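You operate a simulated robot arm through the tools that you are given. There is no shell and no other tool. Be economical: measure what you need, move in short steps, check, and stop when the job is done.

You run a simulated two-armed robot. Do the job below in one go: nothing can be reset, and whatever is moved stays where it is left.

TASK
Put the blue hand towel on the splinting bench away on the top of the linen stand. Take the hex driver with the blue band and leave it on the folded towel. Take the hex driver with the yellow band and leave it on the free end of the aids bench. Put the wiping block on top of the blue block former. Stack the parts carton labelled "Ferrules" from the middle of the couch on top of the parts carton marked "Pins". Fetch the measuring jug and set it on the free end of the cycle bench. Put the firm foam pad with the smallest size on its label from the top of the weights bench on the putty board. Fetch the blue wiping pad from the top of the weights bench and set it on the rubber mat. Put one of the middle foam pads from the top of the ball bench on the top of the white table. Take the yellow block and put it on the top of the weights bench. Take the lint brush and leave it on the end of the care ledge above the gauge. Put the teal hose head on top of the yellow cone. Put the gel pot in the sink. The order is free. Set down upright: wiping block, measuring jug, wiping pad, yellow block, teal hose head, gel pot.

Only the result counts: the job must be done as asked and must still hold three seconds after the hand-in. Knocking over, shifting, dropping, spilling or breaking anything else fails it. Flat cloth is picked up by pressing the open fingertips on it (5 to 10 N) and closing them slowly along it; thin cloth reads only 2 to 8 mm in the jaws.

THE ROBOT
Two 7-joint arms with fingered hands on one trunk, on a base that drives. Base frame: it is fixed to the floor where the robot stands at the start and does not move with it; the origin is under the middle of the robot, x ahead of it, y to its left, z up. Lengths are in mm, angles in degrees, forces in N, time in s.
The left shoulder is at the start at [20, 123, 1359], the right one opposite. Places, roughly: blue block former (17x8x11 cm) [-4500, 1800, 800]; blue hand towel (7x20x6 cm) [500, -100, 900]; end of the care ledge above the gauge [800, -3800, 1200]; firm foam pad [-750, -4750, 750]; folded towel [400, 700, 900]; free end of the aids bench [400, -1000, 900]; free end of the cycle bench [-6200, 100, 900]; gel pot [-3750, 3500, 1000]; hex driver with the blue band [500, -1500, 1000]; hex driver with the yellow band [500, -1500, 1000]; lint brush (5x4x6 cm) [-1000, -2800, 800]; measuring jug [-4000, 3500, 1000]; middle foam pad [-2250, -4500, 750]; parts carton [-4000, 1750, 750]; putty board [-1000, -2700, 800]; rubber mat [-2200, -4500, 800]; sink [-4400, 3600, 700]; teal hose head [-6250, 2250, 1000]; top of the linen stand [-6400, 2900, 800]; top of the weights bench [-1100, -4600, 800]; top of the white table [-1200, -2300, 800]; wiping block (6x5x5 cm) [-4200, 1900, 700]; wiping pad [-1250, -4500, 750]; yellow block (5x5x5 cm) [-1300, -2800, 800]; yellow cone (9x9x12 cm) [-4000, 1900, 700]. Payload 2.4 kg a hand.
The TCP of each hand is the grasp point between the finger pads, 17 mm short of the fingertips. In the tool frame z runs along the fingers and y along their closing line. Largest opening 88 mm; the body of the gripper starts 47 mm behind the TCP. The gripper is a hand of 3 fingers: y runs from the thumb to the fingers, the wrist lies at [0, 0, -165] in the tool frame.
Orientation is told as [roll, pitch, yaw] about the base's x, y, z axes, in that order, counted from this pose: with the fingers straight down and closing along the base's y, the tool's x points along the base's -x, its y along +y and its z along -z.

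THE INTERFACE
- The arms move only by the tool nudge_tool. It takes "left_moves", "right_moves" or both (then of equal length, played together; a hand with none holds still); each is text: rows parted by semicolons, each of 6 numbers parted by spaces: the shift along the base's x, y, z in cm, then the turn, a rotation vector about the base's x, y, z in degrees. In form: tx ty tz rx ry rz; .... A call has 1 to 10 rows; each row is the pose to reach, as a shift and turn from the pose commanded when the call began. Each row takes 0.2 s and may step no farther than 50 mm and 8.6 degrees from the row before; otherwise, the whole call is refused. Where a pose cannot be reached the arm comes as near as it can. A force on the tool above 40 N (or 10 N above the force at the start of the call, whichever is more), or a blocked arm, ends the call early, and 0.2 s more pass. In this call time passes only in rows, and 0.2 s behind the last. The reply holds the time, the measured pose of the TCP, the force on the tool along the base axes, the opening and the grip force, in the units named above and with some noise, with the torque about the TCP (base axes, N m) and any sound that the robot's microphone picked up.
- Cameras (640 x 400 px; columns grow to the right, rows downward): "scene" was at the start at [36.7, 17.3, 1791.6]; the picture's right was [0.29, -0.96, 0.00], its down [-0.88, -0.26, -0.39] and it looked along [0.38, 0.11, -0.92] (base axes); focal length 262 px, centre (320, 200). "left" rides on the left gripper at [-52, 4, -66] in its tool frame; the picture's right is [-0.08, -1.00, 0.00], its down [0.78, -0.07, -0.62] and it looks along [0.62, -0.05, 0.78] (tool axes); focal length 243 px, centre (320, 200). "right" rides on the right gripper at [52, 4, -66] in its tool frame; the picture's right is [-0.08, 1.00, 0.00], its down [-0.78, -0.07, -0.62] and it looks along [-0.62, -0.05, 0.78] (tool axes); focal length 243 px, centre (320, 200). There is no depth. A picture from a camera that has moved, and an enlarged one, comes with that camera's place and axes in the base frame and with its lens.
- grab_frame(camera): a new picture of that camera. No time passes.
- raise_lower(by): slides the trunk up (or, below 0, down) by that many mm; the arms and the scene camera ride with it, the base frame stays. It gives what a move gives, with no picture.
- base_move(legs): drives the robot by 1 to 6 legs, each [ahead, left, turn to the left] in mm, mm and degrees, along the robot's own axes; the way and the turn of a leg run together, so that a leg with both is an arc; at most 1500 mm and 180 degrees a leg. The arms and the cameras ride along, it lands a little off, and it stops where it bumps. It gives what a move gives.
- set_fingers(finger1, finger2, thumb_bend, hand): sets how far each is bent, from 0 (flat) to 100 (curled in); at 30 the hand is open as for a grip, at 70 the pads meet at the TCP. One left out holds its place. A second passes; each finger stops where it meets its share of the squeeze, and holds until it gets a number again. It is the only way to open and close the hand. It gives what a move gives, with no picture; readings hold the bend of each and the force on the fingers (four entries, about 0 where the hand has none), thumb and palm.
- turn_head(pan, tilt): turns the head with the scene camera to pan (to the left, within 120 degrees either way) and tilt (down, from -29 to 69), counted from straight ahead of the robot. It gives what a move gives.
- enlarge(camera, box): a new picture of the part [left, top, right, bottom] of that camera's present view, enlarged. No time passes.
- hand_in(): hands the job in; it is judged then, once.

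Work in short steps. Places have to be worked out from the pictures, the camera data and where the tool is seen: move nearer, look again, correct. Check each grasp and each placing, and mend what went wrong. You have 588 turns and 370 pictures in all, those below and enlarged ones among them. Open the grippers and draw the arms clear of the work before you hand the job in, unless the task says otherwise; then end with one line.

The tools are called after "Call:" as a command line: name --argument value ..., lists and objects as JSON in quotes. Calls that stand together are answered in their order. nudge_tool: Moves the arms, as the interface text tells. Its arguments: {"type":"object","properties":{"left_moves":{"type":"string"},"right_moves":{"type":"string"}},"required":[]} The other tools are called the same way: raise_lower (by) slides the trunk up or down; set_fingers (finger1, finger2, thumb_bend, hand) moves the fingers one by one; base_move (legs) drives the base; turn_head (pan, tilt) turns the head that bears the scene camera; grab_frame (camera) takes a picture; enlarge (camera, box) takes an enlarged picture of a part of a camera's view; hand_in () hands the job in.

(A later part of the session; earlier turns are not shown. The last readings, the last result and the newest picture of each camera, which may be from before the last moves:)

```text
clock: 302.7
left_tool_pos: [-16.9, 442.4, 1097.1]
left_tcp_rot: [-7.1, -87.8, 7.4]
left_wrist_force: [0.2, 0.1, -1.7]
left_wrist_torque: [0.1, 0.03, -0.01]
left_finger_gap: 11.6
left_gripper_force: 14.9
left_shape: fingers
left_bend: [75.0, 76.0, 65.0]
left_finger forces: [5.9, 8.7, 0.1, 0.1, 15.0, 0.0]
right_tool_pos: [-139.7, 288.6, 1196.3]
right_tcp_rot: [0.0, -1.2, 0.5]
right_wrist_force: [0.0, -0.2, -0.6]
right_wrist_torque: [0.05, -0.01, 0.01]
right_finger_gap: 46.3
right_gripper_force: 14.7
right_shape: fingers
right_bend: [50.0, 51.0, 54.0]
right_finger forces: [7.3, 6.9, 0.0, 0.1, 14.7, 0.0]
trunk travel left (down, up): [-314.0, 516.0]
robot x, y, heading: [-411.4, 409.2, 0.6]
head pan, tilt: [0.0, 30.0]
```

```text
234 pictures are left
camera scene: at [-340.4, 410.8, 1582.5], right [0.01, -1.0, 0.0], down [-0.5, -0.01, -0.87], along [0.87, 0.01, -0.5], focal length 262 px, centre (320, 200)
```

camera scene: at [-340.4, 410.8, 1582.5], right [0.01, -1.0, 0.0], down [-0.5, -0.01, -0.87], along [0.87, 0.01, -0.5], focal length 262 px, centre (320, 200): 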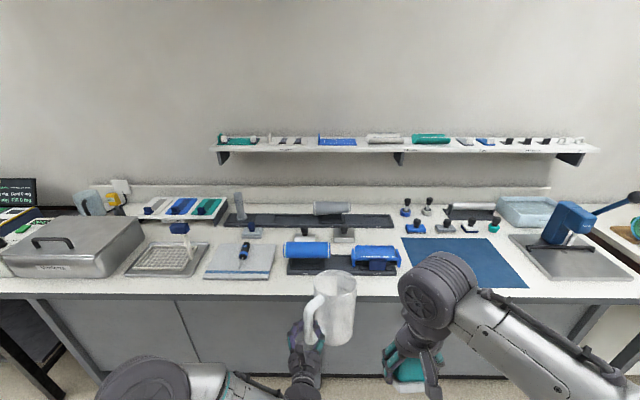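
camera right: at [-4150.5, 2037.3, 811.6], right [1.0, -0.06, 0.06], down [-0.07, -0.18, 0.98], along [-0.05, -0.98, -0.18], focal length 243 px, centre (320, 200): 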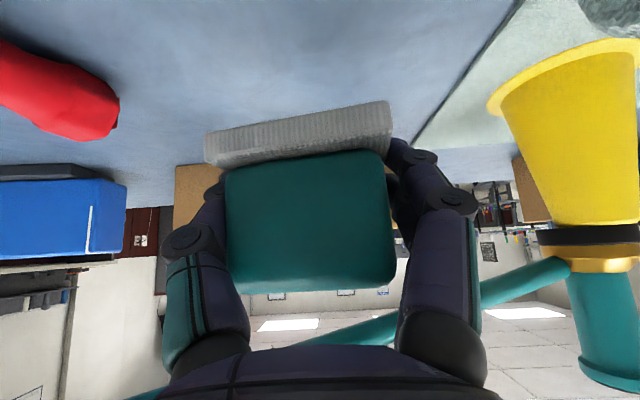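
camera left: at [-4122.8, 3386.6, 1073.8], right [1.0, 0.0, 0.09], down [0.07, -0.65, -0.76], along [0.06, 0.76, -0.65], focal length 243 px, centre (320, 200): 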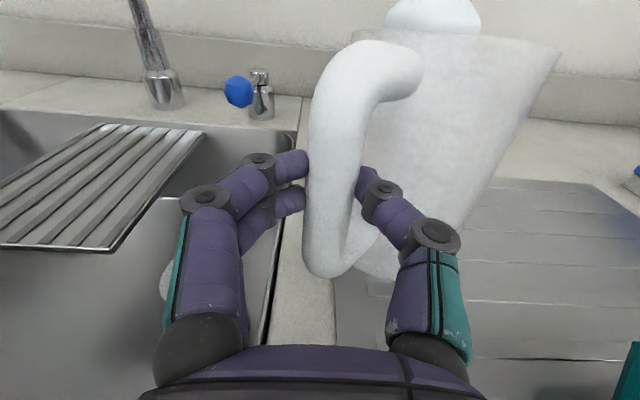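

Turn around and head west along y≈410 to the couch's south side.

Call:
base_move --legs '[[0, 0, 179.4], [1500, 0, 0], [1500, 0, 0], [950, 0, 0], [0, 0, -90]]'

Call:
turn_head --pan 0 --tilt 35

Call:
grab_frame --camera "scene"

```text
clock: 332.8
left_tool_pos: [-4378.5, 921.7, 1098.4]
left_tcp_rot: [-7.1, -87.8, 94.9]
left_wrist_force: [-0.8, -0.4, -0.2]
left_wrist_torque: [-0.08, 0.09, 0.01]
left_finger_gap: 11.0
left_gripper_force: 13.5
left_shape: fingers
left_bend: [75.0, 76.0, 66.0]
left_finger forces: [4.9, 8.7, 0.0, 0.0, 14.1, 0.0]
right_tool_pos: [-4230.8, 792.2, 1197.3]
right_tcp_rot: [0.1, -1.1, 88.0]
right_wrist_force: [-0.2, 0.2, 0.0]
right_wrist_torque: [-0.01, 0.02, 0.0]
right_finger_gap: 46.2
right_gripper_force: 14.4
right_shape: fingers
right_bend: [50.0, 52.0, 54.0]
right_finger forces: [7.5, 6.8, 0.1, 0.0, 14.4, 0.1]
trunk travel left (down, up): [-314.0, 516.0]
robot x, y, heading: [-4363.2, 521.6, 88.3]
head pan, tilt: [0.0, 30.0]
```

```text
clock: 333.4
left_tool_pos: [-4379.1, 921.5, 1097.3]
left_tcp_rot: [-6.9, -87.7, 94.8]
left_wrist_force: [0.2, -0.7, -1.1]
left_wrist_torque: [-0.07, 0.04, 0.01]
left_finger_gap: 11.3
left_gripper_force: 13.9
left_shape: fingers
left_bend: [75.0, 76.0, 66.0]
left_finger forces: [5.0, 8.8, 0.1, 0.0, 14.1, 0.1]
right_tool_pos: [-4230.1, 790.7, 1198.0]
right_tcp_rot: [0.0, -1.2, 88.0]
right_wrist_force: [0.3, 0.1, 0.4]
right_wrist_torque: [0.01, -0.03, 0.0]
right_finger_gap: 46.2
right_gripper_force: 14.1
right_shape: fingers
right_bend: [50.0, 52.0, 54.0]
right_finger forces: [7.3, 6.7, 0.1, 0.1, 14.3, 0.0]
trunk travel left (down, up): [-314.0, 516.0]
robot x, y, heading: [-4362.1, 526.9, 88.3]
head pan, tilt: [0.0, 35.0]
```

```text
233 pictures are left
camera scene: at [-4360.9, 593.6, 1574.7], right [1.0, -0.03, 0.0], down [-0.02, -0.57, -0.82], along [0.02, 0.82, -0.57], focal length 262 px, centre (320, 200)
```

scene: 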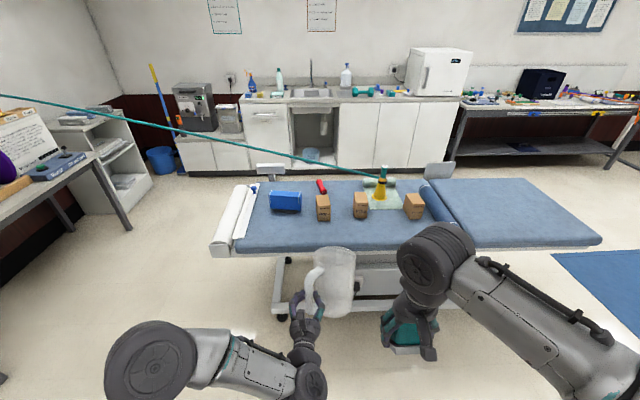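

Call:
enlarge --camera "scene" --box '[250, 160, 450, 285]'

Call:
enlarge --camera "scene" --box '[300, 185, 430, 230]'

```text
3.20 times, centred on (350, 222) of scene
camera zoom: at [-4360.9, 593.6, 1574.7], right [1.0, -0.03, 0.0], down [-0.02, -0.57, -0.82], along [0.02, 0.82, -0.57], focal length 840 px, centre (224, 128)
```

zoom: 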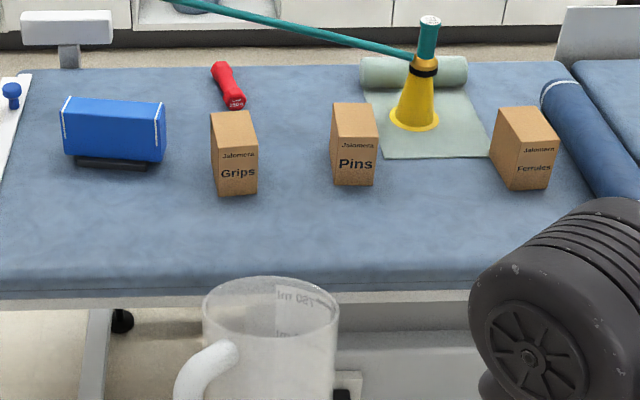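

```text
4.92 times, centred on (365, 208) of scene
camera zoom: at [-4360.9, 593.6, 1574.7], right [1.0, -0.03, 0.0], down [-0.02, -0.57, -0.82], along [0.02, 0.82, -0.57], focal length 1292 px, centre (98, 163)
```

zoom: 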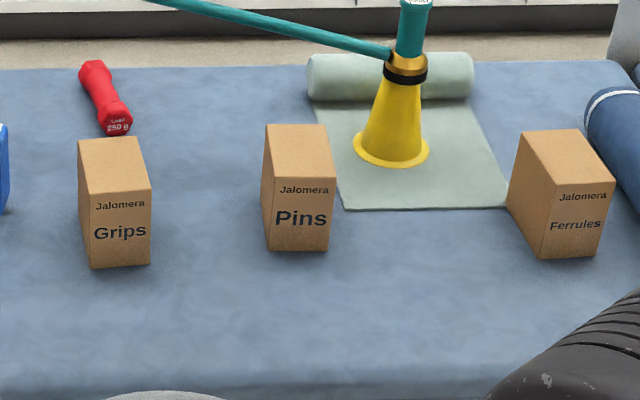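

Labels: Grips, Pins (x≈-4123), Ferrules (x≈-3838). First the wiping block: go to the block former side, tilting the right tool back to its pick-up tilt.

Call:
nudge_tool --right_moves "0 2 0 8 0 0; 0 4 -2 16 0 0; 0 6 -4 24 0 0; 0 8 -6 32 0 0; 0 10 -8 40 0 0; 0 12 -10 40 0 0"

Call:
base_move --legs '[[0, 285, 1.7], [620, 0, 0]]'

Call:
turn_head --pan 0 --tilt 48

Call:
grab_frame --camera "scene"

Call:
grab_frame --camera "right"

```text
clock: 334.8
left_tool_pos: [-4379.6, 922.2, 1097.2]
left_tcp_rot: [-7.1, -87.7, 95.0]
left_wrist_force: [0.1, 0.2, -0.6]
left_wrist_torque: [-0.06, 0.07, -0.03]
left_finger_gap: 11.1
left_gripper_force: 12.7
left_shape: fingers
left_bend: [75.0, 76.0, 66.0]
left_finger forces: [5.0, 8.6, 0.1, 0.0, 14.0, 0.0]
right_tool_pos: [-4229.1, 911.1, 1096.9]
right_tcp_rot: [1.7, -41.1, 87.5]
right_wrist_force: [-0.1, -0.2, -1.8]
right_wrist_torque: [-0.01, 0.03, 0.01]
right_finger_gap: 45.8
right_gripper_force: 14.0
right_shape: fingers
right_bend: [51.0, 52.0, 54.0]
right_finger forces: [7.3, 6.8, 0.0, 0.0, 14.1, 0.0]
trunk travel left (down, up): [-314.0, 516.0]
robot x, y, heading: [-4365.6, 523.6, 88.2]
head pan, tilt: [0.0, 35.0]
```

```text
clock: 339.9
left_tool_pos: [-4675.0, 1548.4, 1096.8]
left_tcp_rot: [-6.9, -87.7, 96.4]
left_wrist_force: [0.0, 0.1, 0.0]
left_wrist_torque: [-0.06, 0.06, 0.0]
left_finger_gap: 11.3
left_gripper_force: 13.4
left_shape: fingers
left_bend: [75.0, 76.0, 66.0]
left_finger forces: [4.9, 8.8, 0.0, 0.0, 14.1, 0.0]
right_tool_pos: [-4526.5, 1542.5, 1096.4]
right_tcp_rot: [1.6, -41.1, 88.8]
right_wrist_force: [-0.1, 0.2, -0.2]
right_wrist_torque: [-0.02, 0.0, -0.01]
right_finger_gap: 45.8
right_gripper_force: 14.2
right_shape: fingers
right_bend: [51.0, 52.0, 54.0]
right_finger forces: [7.3, 6.7, 0.0, 0.0, 14.2, 0.0]
trunk travel left (down, up): [-314.0, 516.0]
robot x, y, heading: [-4650.4, 1151.6, 89.8]
head pan, tilt: [0.0, 35.0]
```

```text
clock: 340.6
left_tool_pos: [-4675.3, 1547.3, 1097.0]
left_tcp_rot: [-6.8, -87.6, 96.3]
left_wrist_force: [-1.3, 0.4, -1.1]
left_wrist_torque: [-0.01, 0.06, 0.01]
left_finger_gap: 11.1
left_gripper_force: 14.0
left_shape: fingers
left_bend: [75.0, 76.0, 66.0]
left_finger forces: [4.9, 8.6, 0.0, 0.0, 14.1, 0.0]
right_tool_pos: [-4526.3, 1542.4, 1095.1]
right_tcp_rot: [1.6, -41.1, 88.9]
right_wrist_force: [0.5, 0.4, -0.2]
right_wrist_torque: [0.0, -0.03, 0.01]
right_finger_gap: 45.6
right_gripper_force: 14.6
right_shape: fingers
right_bend: [51.0, 52.0, 54.0]
right_finger forces: [7.3, 6.9, 0.1, 0.0, 14.1, 0.0]
trunk travel left (down, up): [-314.0, 516.0]
robot x, y, heading: [-4650.0, 1151.5, 90.0]
head pan, tilt: [0.0, 48.0]
```

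```text
230 pictures are left
camera scene: at [-4648.2, 1211.6, 1555.7], right [1.0, 0.0, 0.0], down [0.0, -0.74, -0.67], along [0.0, 0.67, -0.74], focal length 262 px, centre (320, 200)
```

scene: 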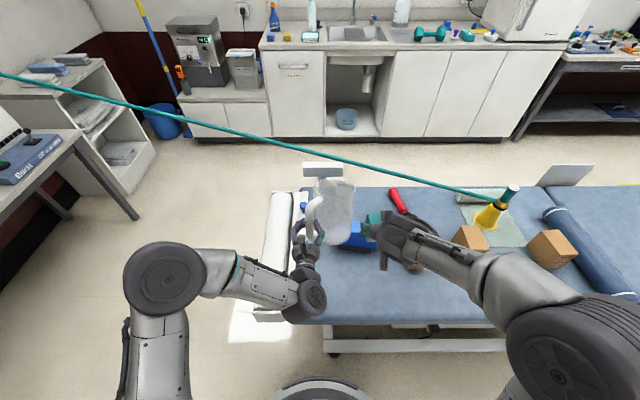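

```text
229 pictures are left
camera right: at [-4529.6, 1459.4, 1111.7], right [-0.99, 0.06, 0.08], down [0.09, 0.18, 0.98], along [0.05, 0.98, -0.18], focal length 243 px, centre (320, 200)
```

right: 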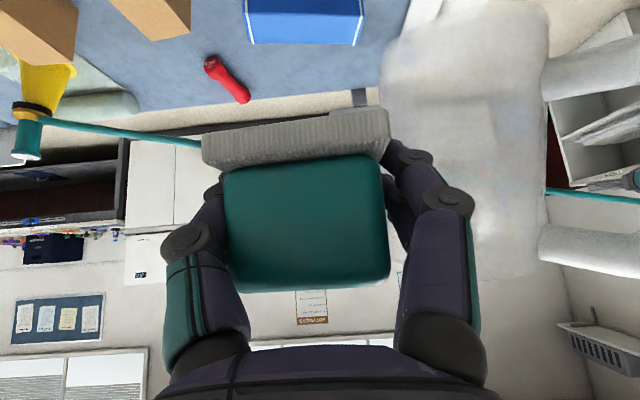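

Move the jug aside to the west to clear the view, and roll 55 mm closer.

Call:
nudge_tool --left_moves "-4 0 1 0 0 0; -8 0 2 0 0 0; -12 0 3 0 0 0; -15 0 3 0 0 0"

Call:
base_move --legs '[[55, 0, 0]]'

Call:
grab_frame --camera "scene"

Call:
enlarge --camera "scene" --box '[290, 180, 450, 280]'

```text
clock: 341.6
left_tool_pos: [-4826.0, 1548.3, 1127.0]
left_tcp_rot: [-7.3, -87.6, 96.6]
left_wrist_force: [0.8, -0.3, -1.6]
left_wrist_torque: [-0.07, 0.04, 0.0]
left_finger_gap: 10.8
left_gripper_force: 13.3
left_shape: fingers
left_bend: [75.0, 76.0, 66.0]
left_finger forces: [4.8, 8.7, 0.0, 0.0, 13.8, 0.0]
right_tool_pos: [-4526.5, 1540.9, 1095.8]
right_tcp_rot: [1.7, -41.3, 88.8]
right_wrist_force: [0.3, 0.0, -0.9]
right_wrist_torque: [0.0, -0.03, -0.04]
right_finger_gap: 45.6
right_gripper_force: 14.0
right_shape: fingers
right_bend: [51.0, 52.0, 54.0]
right_finger forces: [7.2, 6.7, 0.1, 0.1, 14.3, 0.1]
trunk travel left (down, up): [-314.0, 516.0]
robot x, y, heading: [-4650.4, 1152.1, 89.8]
head pan, tilt: [0.0, 48.0]
```

```text
clock: 342.6
left_tool_pos: [-4825.8, 1604.0, 1128.0]
left_tcp_rot: [-6.8, -87.6, 96.3]
left_wrist_force: [0.0, -0.1, -1.4]
left_wrist_torque: [-0.05, 0.06, 0.01]
left_finger_gap: 10.9
left_gripper_force: 14.2
left_shape: fingers
left_bend: [75.0, 76.0, 66.0]
left_finger forces: [4.8, 8.5, 0.1, 0.0, 13.7, 0.0]
right_tool_pos: [-4526.9, 1597.6, 1095.8]
right_tcp_rot: [1.7, -41.0, 88.9]
right_wrist_force: [-1.5, 0.2, -0.1]
right_wrist_torque: [-0.05, 0.03, 0.01]
right_finger_gap: 45.7
right_gripper_force: 14.1
right_shape: fingers
right_bend: [51.0, 52.0, 54.0]
right_finger forces: [7.2, 6.8, 0.0, 0.0, 14.2, 0.0]
trunk travel left (down, up): [-314.0, 516.0]
robot x, y, heading: [-4650.0, 1205.2, 90.0]
head pan, tilt: [0.0, 48.0]
```

```text
228 pictures are left
camera scene: at [-4648.3, 1268.1, 1555.6], right [1.0, 0.0, 0.0], down [0.0, -0.74, -0.67], along [0.0, 0.67, -0.74], focal length 262 px, centre (320, 200)
```

scene: 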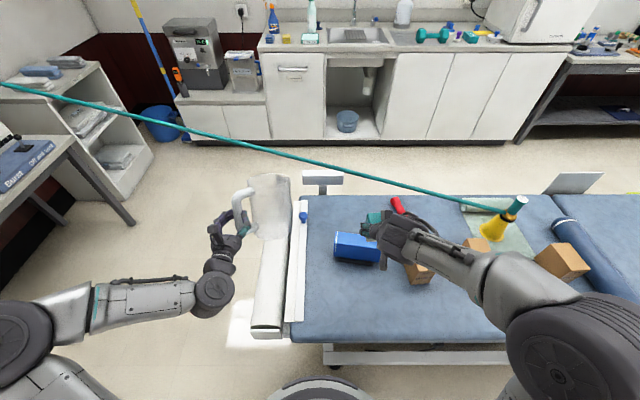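

```text
4.00 times, centred on (370, 230) of scene
camera zoom: at [-4648.3, 1268.1, 1555.6], right [1.0, 0.0, 0.0], down [0.0, -0.74, -0.67], along [0.0, 0.67, -0.74], focal length 1050 px, centre (120, 80)
```

zoom: 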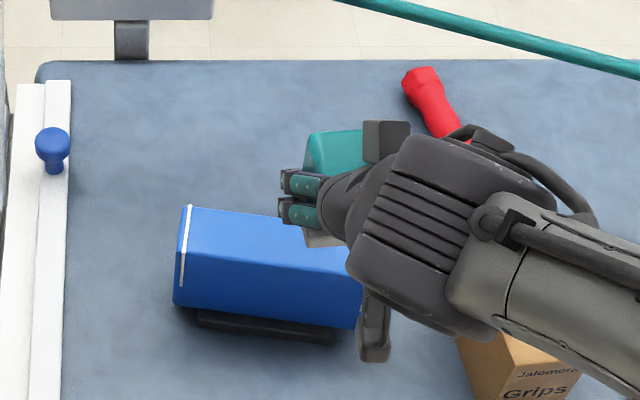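

Call:
nudge_tool --right_moves "4 -2 0 0 0 0; 8 -4 0 0 0 0; 12 -6 0 0 0 0; 15 -6 0 0 0 0"

Call:
enlarge --camera "scene" --box '[310, 200, 430, 290]'

Call:
grab_frame --camera "right"

```text
clock: 343.6
left_tool_pos: [-4825.2, 1602.5, 1127.3]
left_tcp_rot: [-6.7, -87.7, 96.2]
left_wrist_force: [-0.5, 0.1, -0.3]
left_wrist_torque: [-0.04, 0.02, -0.01]
left_finger_gap: 10.9
left_gripper_force: 13.7
left_shape: fingers
left_bend: [75.0, 76.0, 66.0]
left_finger forces: [4.9, 8.5, 0.1, 0.1, 13.7, 0.0]
right_tool_pos: [-4374.9, 1536.0, 1096.8]
right_tcp_rot: [1.5, -41.3, 89.2]
right_wrist_force: [-0.3, 0.6, -0.8]
right_wrist_torque: [-0.01, -0.02, -0.01]
right_finger_gap: 45.5
right_gripper_force: 14.4
right_shape: fingers
right_bend: [51.0, 52.0, 54.0]
right_finger forces: [7.2, 6.9, 0.0, 0.0, 14.2, 0.0]
trunk travel left (down, up): [-314.0, 516.0]
robot x, y, heading: [-4648.9, 1210.0, 89.9]
head pan, tilt: [0.0, 48.0]
```

```text
4.44 times, centred on (370, 245) of scene
camera zoom: at [-4648.0, 1266.4, 1555.7], right [1.0, 0.0, 0.0], down [0.0, -0.74, -0.67], along [0.0, 0.67, -0.74], focal length 1167 px, centre (98, 0)
```

zoom: 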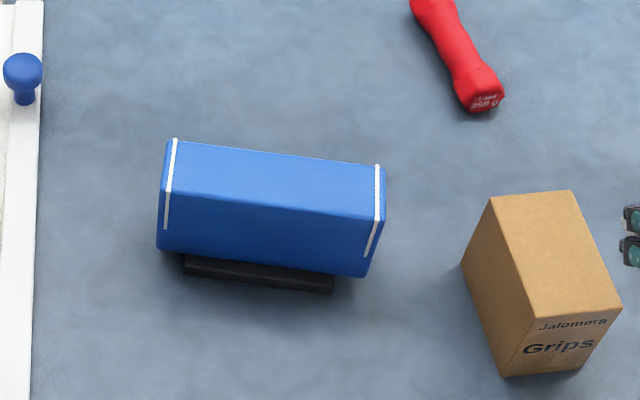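

```text
225 pictures are left
camera right: at [-4377.8, 1453.6, 1111.7], right [-1.0, 0.06, 0.08], down [0.09, 0.18, 0.98], along [0.05, 0.98, -0.18], focal length 243 px, centre (320, 200)
```

right: 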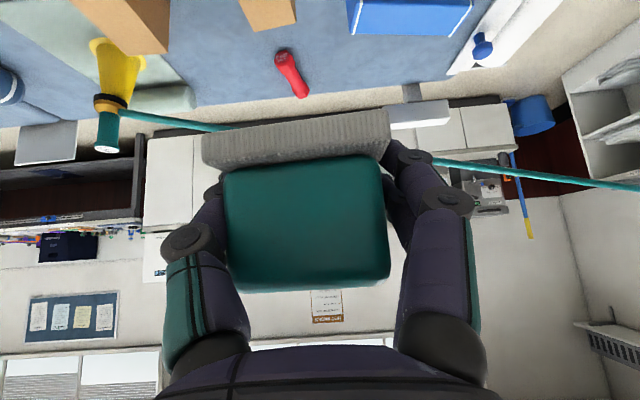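

Former's top: centre [-4513,1763], z≈800, ~165×46 mm, yaw −8°. Lower the trunk 100 and bring the block above it (with a 6° roll correction).

Call:
raise_lower --by -100

Call:
nudge_tool --right_moves "-3 3.5 -1 0 2 0; -6 7 -2 0 4 0; -9 10.5 -3 0 6 0; -12 14 -4 0 6 0; -14 18 -5 0 6 0; -14.1 21 -7.5 0 6 0; -14.1 22.5 -10.5 0 6 0"

Call:
enlarge --camera "scene" --box '[310, 180, 430, 270]'

Call:
grab_frame --camera "right"

```text
clock: 344.9
left_tool_pos: [-4824.7, 1602.6, 1027.4]
left_tcp_rot: [-7.0, -87.7, 96.4]
left_wrist_force: [-0.4, -0.1, -1.1]
left_wrist_torque: [-0.06, 0.02, 0.0]
left_finger_gap: 10.7
left_gripper_force: 13.5
left_shape: fingers
left_bend: [75.0, 76.0, 66.0]
left_finger forces: [5.0, 8.7, 0.0, 0.0, 13.7, 0.0]
right_tool_pos: [-4374.5, 1536.6, 997.6]
right_tcp_rot: [1.7, -41.2, 88.9]
right_wrist_force: [0.5, 0.5, -0.7]
right_wrist_torque: [0.01, 0.05, -0.01]
right_finger_gap: 45.7
right_gripper_force: 14.0
right_shape: fingers
right_bend: [51.0, 52.0, 54.0]
right_finger forces: [7.3, 6.7, 0.1, 0.0, 14.1, 0.1]
trunk travel left (down, up): [-214.0, 616.0]
robot x, y, heading: [-4651.0, 1203.9, 90.0]
head pan, tilt: [0.0, 48.0]
```

```text
clock: 346.5
left_tool_pos: [-4825.3, 1603.2, 1027.0]
left_tcp_rot: [-7.0, -87.6, 96.6]
left_wrist_force: [-0.7, 0.5, -0.9]
left_wrist_torque: [-0.1, 0.04, 0.02]
left_finger_gap: 10.7
left_gripper_force: 13.5
left_shape: fingers
left_bend: [75.0, 76.0, 66.0]
left_finger forces: [4.9, 8.6, 0.0, 0.0, 13.7, 0.1]
right_tool_pos: [-4516.5, 1762.2, 891.4]
right_tcp_rot: [9.6, -40.7, 83.6]
right_wrist_force: [0.5, 0.2, -0.6]
right_wrist_torque: [-0.02, 0.01, 0.0]
right_finger_gap: 44.9
right_gripper_force: 13.8
right_shape: fingers
right_bend: [51.0, 53.0, 54.0]
right_finger forces: [7.1, 6.5, 0.0, 0.1, 13.9, 0.1]
trunk travel left (down, up): [-214.0, 616.0]
robot x, y, heading: [-4648.5, 1205.5, 90.1]
head pan, tilt: [0.0, 48.0]
```

```text
4.44 times, centred on (370, 225) of scene
camera zoom: at [-4648.3, 1266.7, 1455.7], right [1.0, 0.0, 0.0], down [0.0, -0.74, -0.67], along [0.0, 0.67, -0.74], focal length 1167 px, centre (98, 89)
```

zoom: 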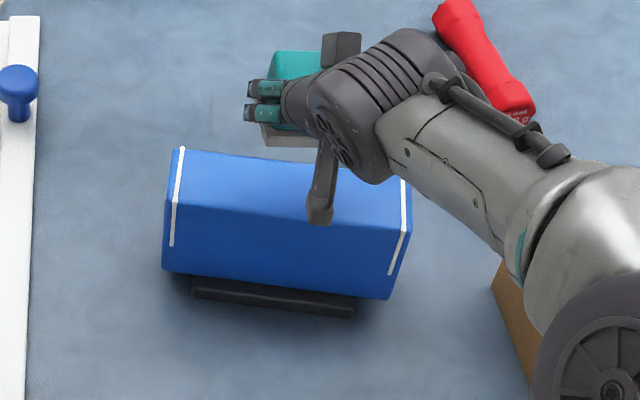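

```text
223 pictures are left
camera right: at [-4518.5, 1678.7, 906.3], right [-0.98, 0.06, 0.18], down [0.19, 0.18, 0.97], along [0.03, 0.98, -0.19], focal length 243 px, centre (320, 200)
```

right: 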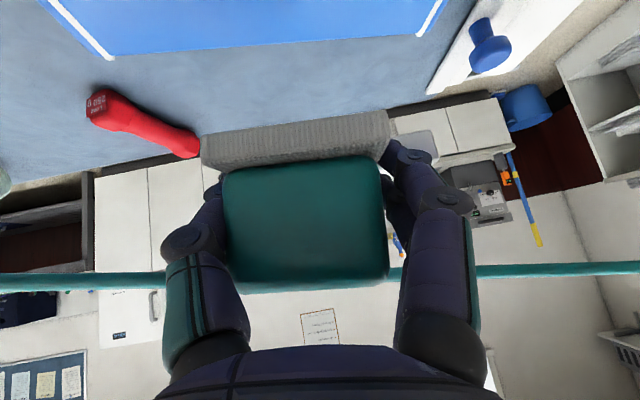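

Aligned. Lower onto the former.

Call:
nudge_tool --right_moves "0 0 -2 0 0 0; 0 0 -4 0 0 0; 0 0 -5 0 0 0; 0 0 -5.6 0 0 0; 0 0 -6 0 0 0"

Call:
enlarge --camera "scene" --box '[310, 180, 430, 270]'

Call:
grab_frame --camera "right"

```text
clock: 347.7
left_tool_pos: [-4825.1, 1602.2, 1027.4]
left_tcp_rot: [-7.0, -87.7, 96.4]
left_wrist_force: [0.3, -0.1, -1.4]
left_wrist_torque: [-0.03, 0.02, 0.05]
left_finger_gap: 10.9
left_gripper_force: 13.0
left_shape: fingers
left_bend: [75.0, 76.0, 66.0]
left_finger forces: [4.9, 8.6, 0.1, 0.1, 13.7, 0.1]
right_tool_pos: [-4516.1, 1760.6, 831.4]
right_tcp_rot: [9.6, -40.8, 83.6]
right_wrist_force: [0.8, 0.4, -1.1]
right_wrist_torque: [-0.01, 0.02, -0.04]
right_finger_gap: 45.1
right_gripper_force: 13.0
right_shape: fingers
right_bend: [51.0, 53.0, 54.0]
right_finger forces: [7.2, 6.5, 0.1, 0.1, 13.9, 0.0]
trunk travel left (down, up): [-214.0, 616.0]
robot x, y, heading: [-4648.1, 1210.9, 89.8]
head pan, tilt: [0.0, 48.0]
```

```text
4.44 times, centred on (370, 225) of scene
camera zoom: at [-4648.3, 1266.6, 1455.7], right [1.0, 0.0, 0.0], down [0.0, -0.74, -0.67], along [0.0, 0.67, -0.74], focal length 1167 px, centre (98, 89)
```

zoom: 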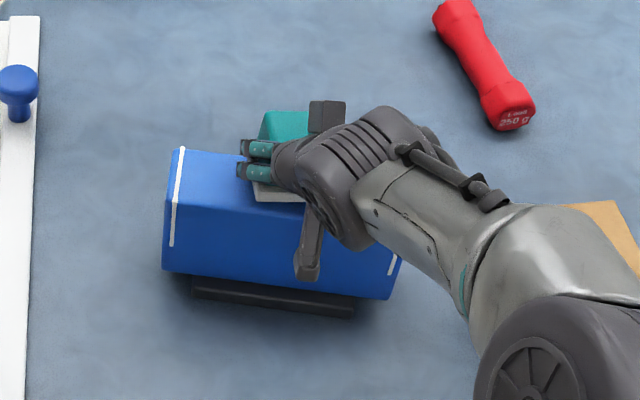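

```text
221 pictures are left
camera right: at [-4518.0, 1678.8, 846.8], right [-0.98, 0.06, 0.18], down [0.19, 0.18, 0.97], along [0.03, 0.98, -0.19], focal length 243 px, centre (320, 200)
```

right: 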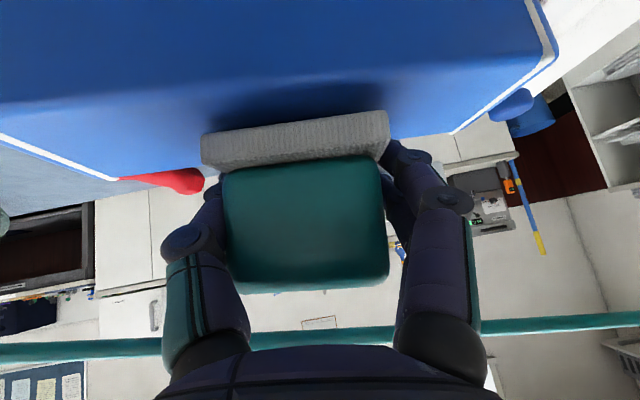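

The block sits ~13 mm too far back relative to the former's top; shift and lower to contact.

Call:
nudge_tool --right_moves "0 -1.3 0.3 0 0 0; 0 -1.3 -0.4 0 0 0; 0 -1.3 -0.8 0 0 0"

Call:
enlarge --camera "scene" --box '[320, 190, 400, 250]'

```text
clock: 348.5
left_tool_pos: [-4825.8, 1602.1, 1027.6]
left_tcp_rot: [-7.9, -87.8, 97.5]
left_wrist_force: [-0.5, 0.4, -1.0]
left_wrist_torque: [-0.07, 0.04, 0.02]
left_finger_gap: 10.5
left_gripper_force: 13.5
left_shape: fingers
left_bend: [75.0, 76.0, 66.0]
left_finger forces: [4.9, 8.6, 0.0, 0.0, 13.8, 0.0]
right_tool_pos: [-4515.5, 1749.1, 826.3]
right_tcp_rot: [9.7, -41.2, 83.7]
right_wrist_force: [-2.5, -2.4, 14.7]
right_wrist_torque: [0.17, -0.38, 0.02]
right_finger_gap: 44.8
right_gripper_force: 16.1
right_shape: fingers
right_bend: [52.0, 53.0, 54.0]
right_finger forces: [7.0, 9.6, 0.0, 0.0, 16.5, 0.0]
trunk travel left (down, up): [-214.0, 616.0]
robot x, y, heading: [-4645.4, 1203.9, 89.8]
head pan, tilt: [0.0, 48.0]
```

```text
6.67 times, centred on (360, 220) of scene
camera zoom: at [-4649.1, 1264.8, 1455.9], right [1.0, 0.0, 0.0], down [0.0, -0.74, -0.67], along [0.0, 0.67, -0.74], focal length 1750 px, centre (53, 67)
```

zoom: 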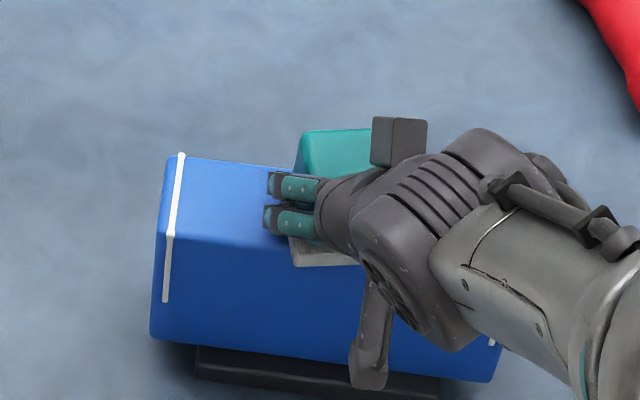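

Well placed in contact. Ease and release.

Call:
nudge_tool --right_moves "0 0.3 0.3 0 0 0"

Call:
set_fingers --hand "right" --finger1 44 --finger2 44 --thumb_bend 46

Call:
enlarge --camera "scene" --box '[320, 190, 400, 250]'

Call:
grab_frame --camera "right"

```text
clock: 348.9
left_tool_pos: [-4825.4, 1602.0, 1027.2]
left_tcp_rot: [-7.5, -87.8, 96.9]
left_wrist_force: [-0.2, 0.2, -0.8]
left_wrist_torque: [-0.01, 0.04, 0.03]
left_finger_gap: 10.9
left_gripper_force: 13.4
left_shape: fingers
left_bend: [75.0, 76.0, 66.0]
left_finger forces: [5.0, 8.5, 0.0, 0.0, 13.7, 0.0]
right_tool_pos: [-4515.9, 1751.4, 825.4]
right_tcp_rot: [9.6, -40.7, 83.7]
right_wrist_force: [-1.5, -2.0, 6.8]
right_wrist_torque: [0.08, -0.19, 0.01]
right_finger_gap: 44.6
right_gripper_force: 15.5
right_shape: fingers
right_bend: [52.0, 53.0, 54.0]
right_finger forces: [7.2, 8.6, 0.0, 0.0, 15.2, 0.0]
trunk travel left (down, up): [-214.0, 616.0]
robot x, y, heading: [-4649.7, 1207.0, 89.7]
head pan, tilt: [0.0, 48.0]
```

```text
clock: 349.9
left_tool_pos: [-4825.6, 1602.5, 1027.4]
left_tcp_rot: [-7.0, -87.7, 96.6]
left_wrist_force: [-0.6, 0.1, -1.3]
left_wrist_torque: [-0.08, 0.04, -0.01]
left_finger_gap: 10.5
left_gripper_force: 13.8
left_shape: fingers
left_bend: [75.0, 76.0, 66.0]
left_finger forces: [4.9, 8.7, 0.0, 0.1, 13.7, 0.2]
right_tool_pos: [-4516.2, 1750.7, 827.6]
right_tcp_rot: [9.7, -40.8, 83.7]
right_wrist_force: [0.6, -1.5, 3.3]
right_wrist_torque: [0.04, -0.15, -0.03]
right_finger_gap: 53.9
right_gripper_force: 2.7
right_shape: fingers
right_bend: [44.0, 44.0, 45.0]
right_finger forces: [0.1, 0.7, 0.0, 0.1, 4.6, 0.0]
trunk travel left (down, up): [-214.0, 616.0]
robot x, y, heading: [-4649.4, 1206.8, 90.0]
head pan, tilt: [0.0, 48.0]
```

```text
6.67 times, centred on (360, 220) of scene
camera zoom: at [-4648.3, 1265.9, 1455.7], right [1.0, 0.0, 0.0], down [0.0, -0.74, -0.67], along [0.0, 0.67, -0.74], focal length 1750 px, centre (53, 67)
```

zoom: 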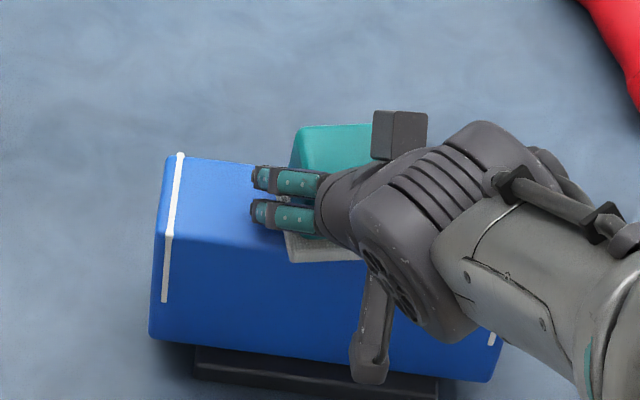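

```text
218 pictures are left
camera right: at [-4517.7, 1668.4, 841.9], right [-0.98, 0.06, 0.18], down [0.19, 0.18, 0.97], along [0.03, 0.98, -0.19], focal length 243 px, centre (320, 200)
```

right: 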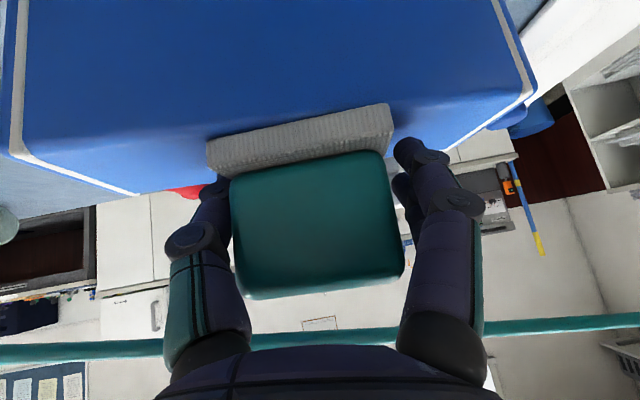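

Call:
set_fingers --hand "right" --finger1 30 --finger2 30 --thumb_bend 30

Call:
nudge_tool --right_moves "0 -1.2 1.4 0 0 0; 0 -3 3.5 0 0 0; 0 -6 7 0 0 0; 0 -9 10 0 0 0; 0 -12 13 0 -3 0; 4 -14 14 0 -6 0; 8 -16 14 0 -6 0"

Call:
grab_frame --camera "scene"

```text
clock: 350.9
left_tool_pos: [-4824.1, 1603.1, 1028.1]
left_tcp_rot: [-6.9, -87.7, 96.5]
left_wrist_force: [0.1, -0.2, -1.1]
left_wrist_torque: [-0.05, 0.05, 0.02]
left_finger_gap: 10.8
left_gripper_force: 13.5
left_shape: fingers
left_bend: [75.0, 76.0, 66.0]
left_finger forces: [4.9, 8.5, 0.0, 0.1, 13.8, 0.0]
right_tool_pos: [-4516.2, 1751.6, 826.8]
right_tcp_rot: [9.6, -40.8, 83.7]
right_wrist_force: [-0.5, 1.2, 0.5]
right_wrist_torque: [0.01, -0.02, -0.01]
right_finger_gap: 84.1
right_gripper_force: 0.1
right_shape: fingers
right_bend: [30.0, 30.0, 30.0]
right_finger forces: [0.1, 0.1, 0.0, 0.0, 0.0, 0.0]
trunk travel left (down, up): [-214.0, 616.0]
robot x, y, heading: [-4647.4, 1207.0, 89.8]
head pan, tilt: [0.0, 48.0]
```

```text
clock: 352.5
left_tool_pos: [-4825.2, 1602.4, 1028.4]
left_tcp_rot: [-6.3, -87.7, 95.9]
left_wrist_force: [0.9, 0.1, -1.3]
left_wrist_torque: [-0.07, 0.04, 0.0]
left_finger_gap: 10.8
left_gripper_force: 13.6
left_shape: fingers
left_bend: [75.0, 76.0, 66.0]
left_finger forces: [4.8, 8.6, 0.0, 0.0, 13.7, 0.0]
right_tool_pos: [-4436.1, 1589.3, 967.4]
right_tcp_rot: [1.7, -41.2, 88.9]
right_wrist_force: [0.3, -0.4, 0.3]
right_wrist_torque: [-0.01, 0.03, -0.06]
right_finger_gap: 84.5
right_gripper_force: 0.0
right_shape: fingers
right_bend: [30.0, 30.0, 30.0]
right_finger forces: [0.1, 0.1, 0.0, 0.0, 0.0, 0.1]
trunk travel left (down, up): [-214.0, 616.0]
robot x, y, heading: [-4649.1, 1206.7, 89.8]
head pan, tilt: [0.0, 48.0]
```

```text
217 pictures are left
camera scene: at [-4647.8, 1266.2, 1455.7], right [1.0, 0.0, 0.0], down [0.0, -0.74, -0.67], along [0.0, 0.67, -0.74], focal length 262 px, centre (320, 200)
```

scene: 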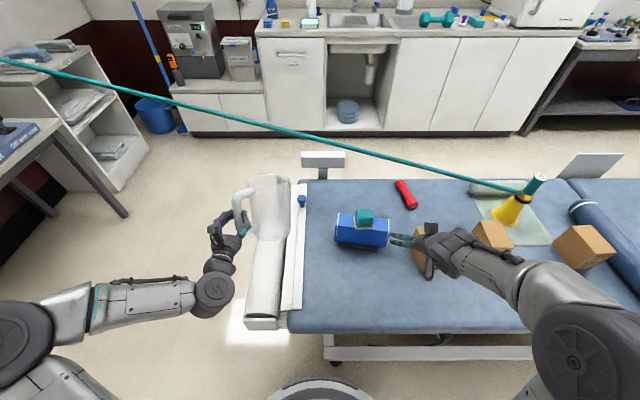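

Wiping block stands on the former. Sidestep east toward the Ferrules carton.

Call:
base_move --legs '[[0, -600, 0]]'

Call:
grab_frame --camera "scene"

Call:
grab_frame --camera "right"

```text
clock: 355.9
left_tool_pos: [-4229.9, 1603.0, 1026.7]
left_tcp_rot: [-6.7, -87.7, 96.5]
left_wrist_force: [-0.2, 0.0, -1.3]
left_wrist_torque: [-0.07, 0.06, -0.04]
left_finger_gap: 10.8
left_gripper_force: 13.5
left_shape: fingers
left_bend: [75.0, 76.0, 66.0]
left_finger forces: [4.9, 8.7, 0.1, 0.0, 13.8, 0.0]
right_tool_pos: [-3838.8, 1591.9, 968.2]
right_tcp_rot: [1.7, -41.3, 89.3]
right_wrist_force: [0.8, 0.5, 0.9]
right_wrist_torque: [-0.01, 0.02, 0.01]
right_finger_gap: 83.8
right_gripper_force: 0.1
right_shape: fingers
right_bend: [30.0, 30.0, 30.0]
right_finger forces: [0.1, 0.1, 0.0, 0.0, 0.0, 0.0]
trunk travel left (down, up): [-214.0, 616.0]
robot x, y, heading: [-4049.8, 1208.1, 90.0]
head pan, tilt: [0.0, 48.0]
```

```text
216 pictures are left
camera scene: at [-4049.1, 1267.0, 1455.7], right [1.0, 0.0, 0.0], down [0.0, -0.74, -0.67], along [0.0, 0.67, -0.74], focal length 262 px, centre (320, 200)
```

scene: 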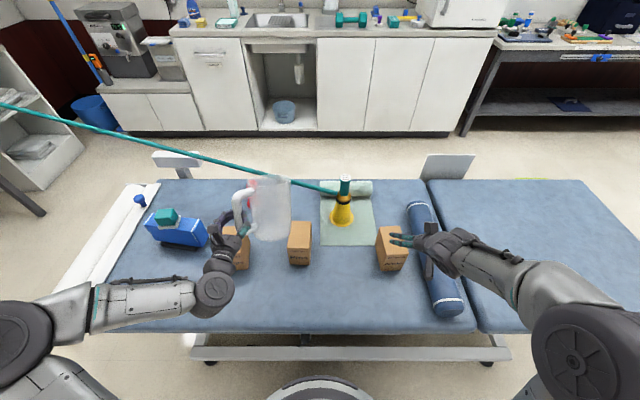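

```text
215 pictures are left
camera right: at [-3842.1, 1509.9, 982.1], right [-1.0, 0.06, 0.08], down [0.09, 0.18, 0.98], along [0.04, 0.98, -0.18], focal length 243 px, centre (320, 200)
```

right: 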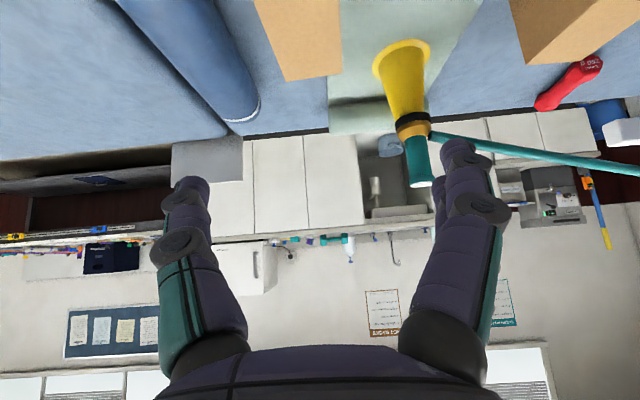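

Call:
enlarge --camera "scene" --box '[270, 170, 450, 290]'

```text
3.33 times, centred on (360, 230) of scene
camera zoom: at [-4049.1, 1267.0, 1455.7], right [1.0, 0.0, 0.0], down [0.0, -0.74, -0.67], along [0.0, 0.67, -0.74], focal length 875 px, centre (187, 100)
```

zoom: 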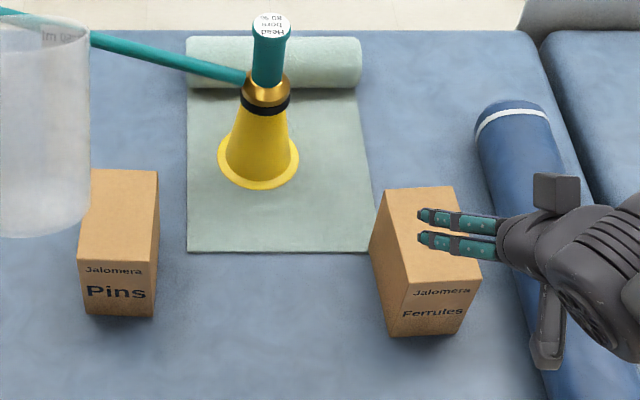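

Ferrules carton centre ≈[-3836,1722], top z≈782, yaw ≈+8°. Move in, lower the trunk 60, reduce tilt to 25° and yaw +8°.

Call:
base_move --legs '[[0, -85, 0], [35, 0, 0]]'

Call:
raise_lower --by -60

Call:
nudge_tool --right_moves "-2 1 0 -8 0 0; -4 2 0 -16 0 0; -6 3 0 -16 0 4; -8.2 4 0 -16 0 8"

Call:
grab_frame --camera "right"

Call:
enlarge --camera "scene" --box '[270, 170, 450, 290]'

```text
clock: 357.5
left_tool_pos: [-4143.0, 1639.4, 1025.6]
left_tcp_rot: [-7.0, -87.7, 96.8]
left_wrist_force: [-0.4, -0.3, -1.6]
left_wrist_torque: [-0.02, 0.05, -0.05]
left_finger_gap: 10.6
left_gripper_force: 13.9
left_shape: fingers
left_bend: [75.0, 76.0, 66.0]
left_finger forces: [4.9, 8.6, 0.0, 0.0, 13.7, 0.1]
right_tool_pos: [-3753.7, 1628.4, 967.1]
right_tcp_rot: [1.7, -41.2, 89.2]
right_wrist_force: [-0.3, -0.3, -0.4]
right_wrist_torque: [0.05, 0.0, 0.0]
right_finger_gap: 84.0
right_gripper_force: 0.1
right_shape: fingers
right_bend: [30.0, 30.0, 30.0]
right_finger forces: [0.1, 0.1, 0.0, 0.1, 0.1, 0.1]
trunk travel left (down, up): [-214.0, 616.0]
robot x, y, heading: [-3964.7, 1238.6, 90.2]
head pan, tilt: [0.0, 48.0]
```

```text
clock: 358.5
left_tool_pos: [-4142.9, 1637.6, 968.2]
left_tcp_rot: [-6.9, -87.7, 96.8]
left_wrist_force: [0.4, 0.2, -0.4]
left_wrist_torque: [-0.07, 0.06, 0.0]
left_finger_gap: 10.7
left_gripper_force: 12.9
left_shape: fingers
left_bend: [75.0, 76.0, 66.0]
left_finger forces: [4.9, 8.6, 0.1, 0.1, 13.7, 0.0]
right_tool_pos: [-3754.0, 1627.2, 908.1]
right_tcp_rot: [1.7, -41.2, 89.2]
right_wrist_force: [0.1, -0.1, 0.6]
right_wrist_torque: [0.0, 0.0, -0.02]
right_finger_gap: 84.1
right_gripper_force: 0.0
right_shape: fingers
right_bend: [30.0, 30.0, 30.0]
right_finger forces: [0.0, 0.0, 0.1, 0.0, 0.0, 0.0]
trunk travel left (down, up): [-154.0, 676.0]
robot x, y, heading: [-3965.1, 1244.6, 90.3]
head pan, tilt: [0.0, 48.0]
```

```text
clock: 359.5
left_tool_pos: [-4143.5, 1638.7, 966.3]
left_tcp_rot: [-7.2, -87.7, 96.8]
left_wrist_force: [0.1, -0.3, -1.4]
left_wrist_torque: [-0.06, 0.06, -0.03]
left_finger_gap: 10.6
left_gripper_force: 13.6
left_shape: fingers
left_bend: [75.0, 76.0, 66.0]
left_finger forces: [5.0, 8.5, 0.1, 0.0, 13.8, 0.0]
right_tool_pos: [-3836.8, 1666.8, 907.7]
right_tcp_rot: [2.7, -25.1, 96.8]
right_wrist_force: [0.3, -0.5, 0.1]
right_wrist_torque: [0.01, 0.01, -0.01]
right_finger_gap: 84.3
right_gripper_force: 0.0
right_shape: fingers
right_bend: [30.0, 30.0, 30.0]
right_finger forces: [0.1, 0.0, 0.0, 0.1, 0.0, 0.0]
trunk travel left (down, up): [-154.0, 676.0]
robot x, y, heading: [-3962.7, 1246.0, 89.9]
head pan, tilt: [0.0, 48.0]
```

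```text
213 pictures are left
camera right: at [-3828.1, 1592.5, 944.6], right [-1.0, -0.06, 0.08], down [0.04, 0.45, 0.89], along [-0.09, 0.89, -0.45], focal length 243 px, centre (320, 200)
```

right: 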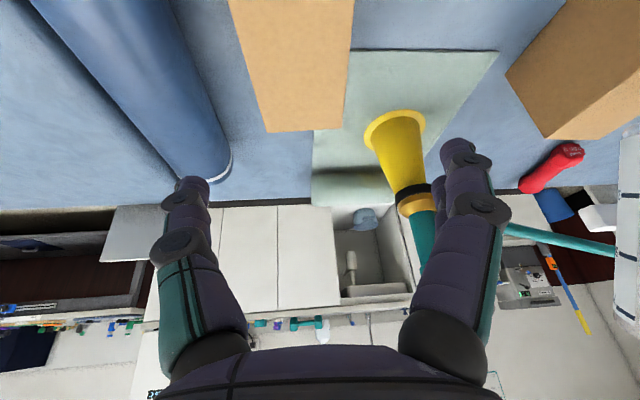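

```text
3.33 times, centred on (360, 230) of scene
camera zoom: at [-3964.5, 1302.3, 1395.7], right [1.0, 0.0, 0.0], down [0.0, -0.74, -0.67], along [0.0, 0.67, -0.74], focal length 875 px, centre (187, 100)
```

zoom: 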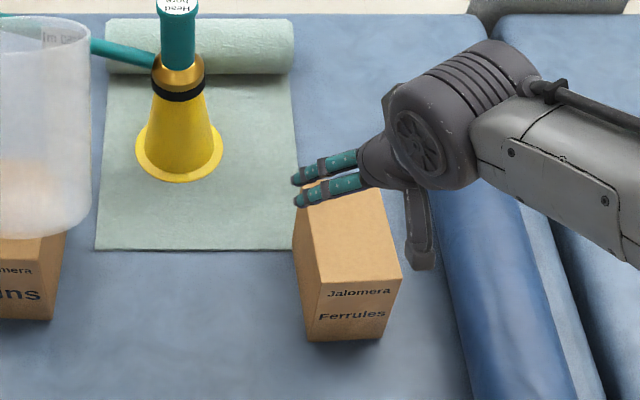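

Carton centre ≈[-3830,1724]. Open wider, move over it and descend.

Call:
set_fingers --hand "right" --finger1 20 --finger2 20 --thumb_bend 20

Call:
nudge_tool --right_moves "0.4 1.5 -3 0 0 0; 0.6 3 -6.5 0 0 0"

Call:
grab_frame --camera "right"

```text
clock: 360.5
left_tool_pos: [-4143.0, 1637.9, 968.7]
left_tcp_rot: [-7.0, -87.8, 96.7]
left_wrist_force: [-0.4, 0.1, -0.6]
left_wrist_torque: [-0.04, 0.05, 0.02]
left_finger_gap: 10.9
left_gripper_force: 13.4
left_shape: fingers
left_bend: [75.0, 76.0, 66.0]
left_finger forces: [4.8, 8.6, 0.1, 0.0, 13.8, 0.1]
right_tool_pos: [-3835.2, 1666.5, 907.9]
right_tcp_rot: [2.7, -25.1, 96.7]
right_wrist_force: [0.5, -0.1, -0.5]
right_wrist_torque: [-0.01, -0.01, 0.03]
right_finger_gap: 97.9
right_gripper_force: 0.1
right_shape: fingers
right_bend: [20.0, 20.0, 20.0]
right_finger forces: [0.0, 0.0, 0.0, 0.0, 0.1, 0.0]
trunk travel left (down, up): [-154.0, 676.0]
robot x, y, heading: [-3964.4, 1241.2, 90.5]
head pan, tilt: [0.0, 48.0]
```

```text
clock: 361.1
left_tool_pos: [-4142.7, 1638.6, 966.9]
left_tcp_rot: [-6.9, -87.7, 96.7]
left_wrist_force: [0.9, -0.8, -1.0]
left_wrist_torque: [-0.06, 0.04, 0.01]
left_finger_gap: 10.6
left_gripper_force: 13.3
left_shape: fingers
left_bend: [75.0, 76.0, 66.0]
left_finger forces: [4.9, 8.6, 0.1, 0.1, 13.7, 0.1]
right_tool_pos: [-3830.6, 1697.5, 841.6]
right_tcp_rot: [2.7, -25.2, 96.7]
right_wrist_force: [-1.0, -0.4, 0.0]
right_wrist_torque: [-0.01, 0.01, 0.01]
right_finger_gap: 97.8
right_gripper_force: 0.0
right_shape: fingers
right_bend: [20.0, 20.0, 20.0]
right_finger forces: [0.0, 0.0, 0.0, 0.0, 0.0, 0.1]
trunk travel left (down, up): [-154.0, 676.0]
robot x, y, heading: [-3962.0, 1243.9, 90.3]
head pan, tilt: [0.0, 48.0]
```

```text
211 pictures are left
camera right: at [-3822.1, 1622.9, 878.5], right [-1.0, -0.06, 0.08], down [0.04, 0.45, 0.89], along [-0.09, 0.89, -0.45], focal length 243 px, centre (320, 200)
```

right: 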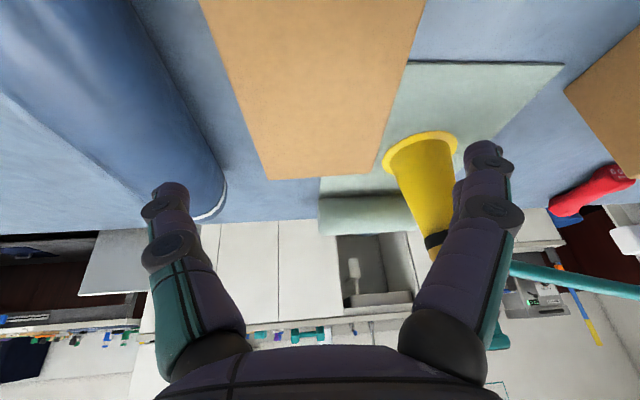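

Centred. A roll lies ~30 mm beside the carton; narrow the opening slightly and descend.

Call:
set_fingers --hand "right" --finger1 26 --finger2 26 --thumb_bend 26

Call:
nudge_tool --right_moves "0 0.8 -3 0 0 0; 0 1.6 -5.5 0 0 0; 0 2.2 -7.5 0 0 0"

Call:
grab_frame --camera "right"

```text
clock: 362.1
left_tool_pos: [-4143.4, 1638.2, 967.2]
left_tcp_rot: [-7.1, -87.7, 96.7]
left_wrist_force: [0.3, 0.1, -0.7]
left_wrist_torque: [-0.1, 0.05, 0.02]
left_finger_gap: 10.8
left_gripper_force: 13.1
left_shape: fingers
left_bend: [75.0, 76.0, 66.0]
left_finger forces: [4.9, 8.6, 0.0, 0.0, 13.7, 0.0]
right_tool_pos: [-3829.1, 1697.8, 841.8]
right_tcp_rot: [2.7, -25.2, 96.7]
right_wrist_force: [0.1, -0.5, -0.3]
right_wrist_torque: [0.02, 0.01, 0.0]
right_finger_gap: 90.8
right_gripper_force: 0.1
right_shape: fingers
right_bend: [26.0, 26.0, 26.0]
right_finger forces: [0.0, 0.0, 0.0, 0.0, 0.0, 0.0]
trunk travel left (down, up): [-154.0, 676.0]
robot x, y, heading: [-3964.7, 1243.7, 90.1]
head pan, tilt: [0.0, 48.0]
```

```text
clock: 363.0
left_tool_pos: [-4143.1, 1636.3, 968.0]
left_tcp_rot: [-7.5, -87.7, 97.4]
left_wrist_force: [0.4, 0.3, -1.5]
left_wrist_torque: [-0.02, 0.03, 0.01]
left_finger_gap: 10.6
left_gripper_force: 13.6
left_shape: fingers
left_bend: [75.0, 76.0, 66.0]
left_finger forces: [4.9, 8.6, 0.0, 0.0, 13.6, 0.1]
right_tool_pos: [-3832.6, 1721.1, 774.8]
right_tcp_rot: [3.0, -26.3, 96.4]
right_wrist_force: [-0.9, -3.1, 24.4]
right_wrist_torque: [-0.46, 0.47, 0.04]
right_finger_gap: 102.8
right_gripper_force: 13.2
right_shape: fingers
right_bend: [25.0, 25.0, 26.0]
right_finger forces: [17.0, 2.1, 0.1, 0.1, 6.8, 0.0]
trunk travel left (down, up): [-154.0, 676.0]
robot x, y, heading: [-3966.1, 1244.2, 90.1]
head pan, tilt: [0.0, 48.0]
stopped in row 3 (right hand): the force on the tool passed its limit (the readings are from after the stop); the commanded pose is now the measured one
```

```text
210 pictures are left
camera right: at [-3824.1, 1645.7, 809.9], right [-0.99, -0.06, 0.08], down [0.05, 0.43, 0.9], along [-0.09, 0.9, -0.43], focal length 243 px, centre (320, 200)
```

right: 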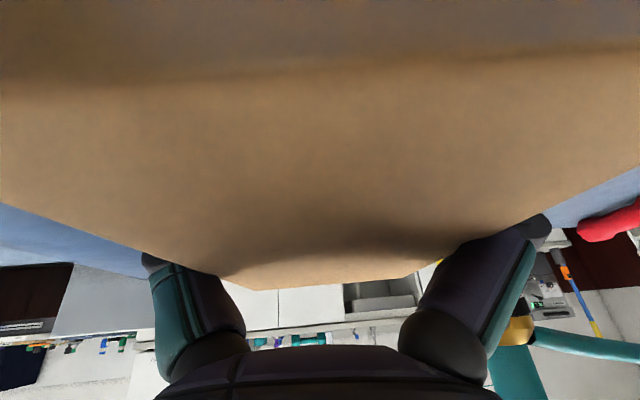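

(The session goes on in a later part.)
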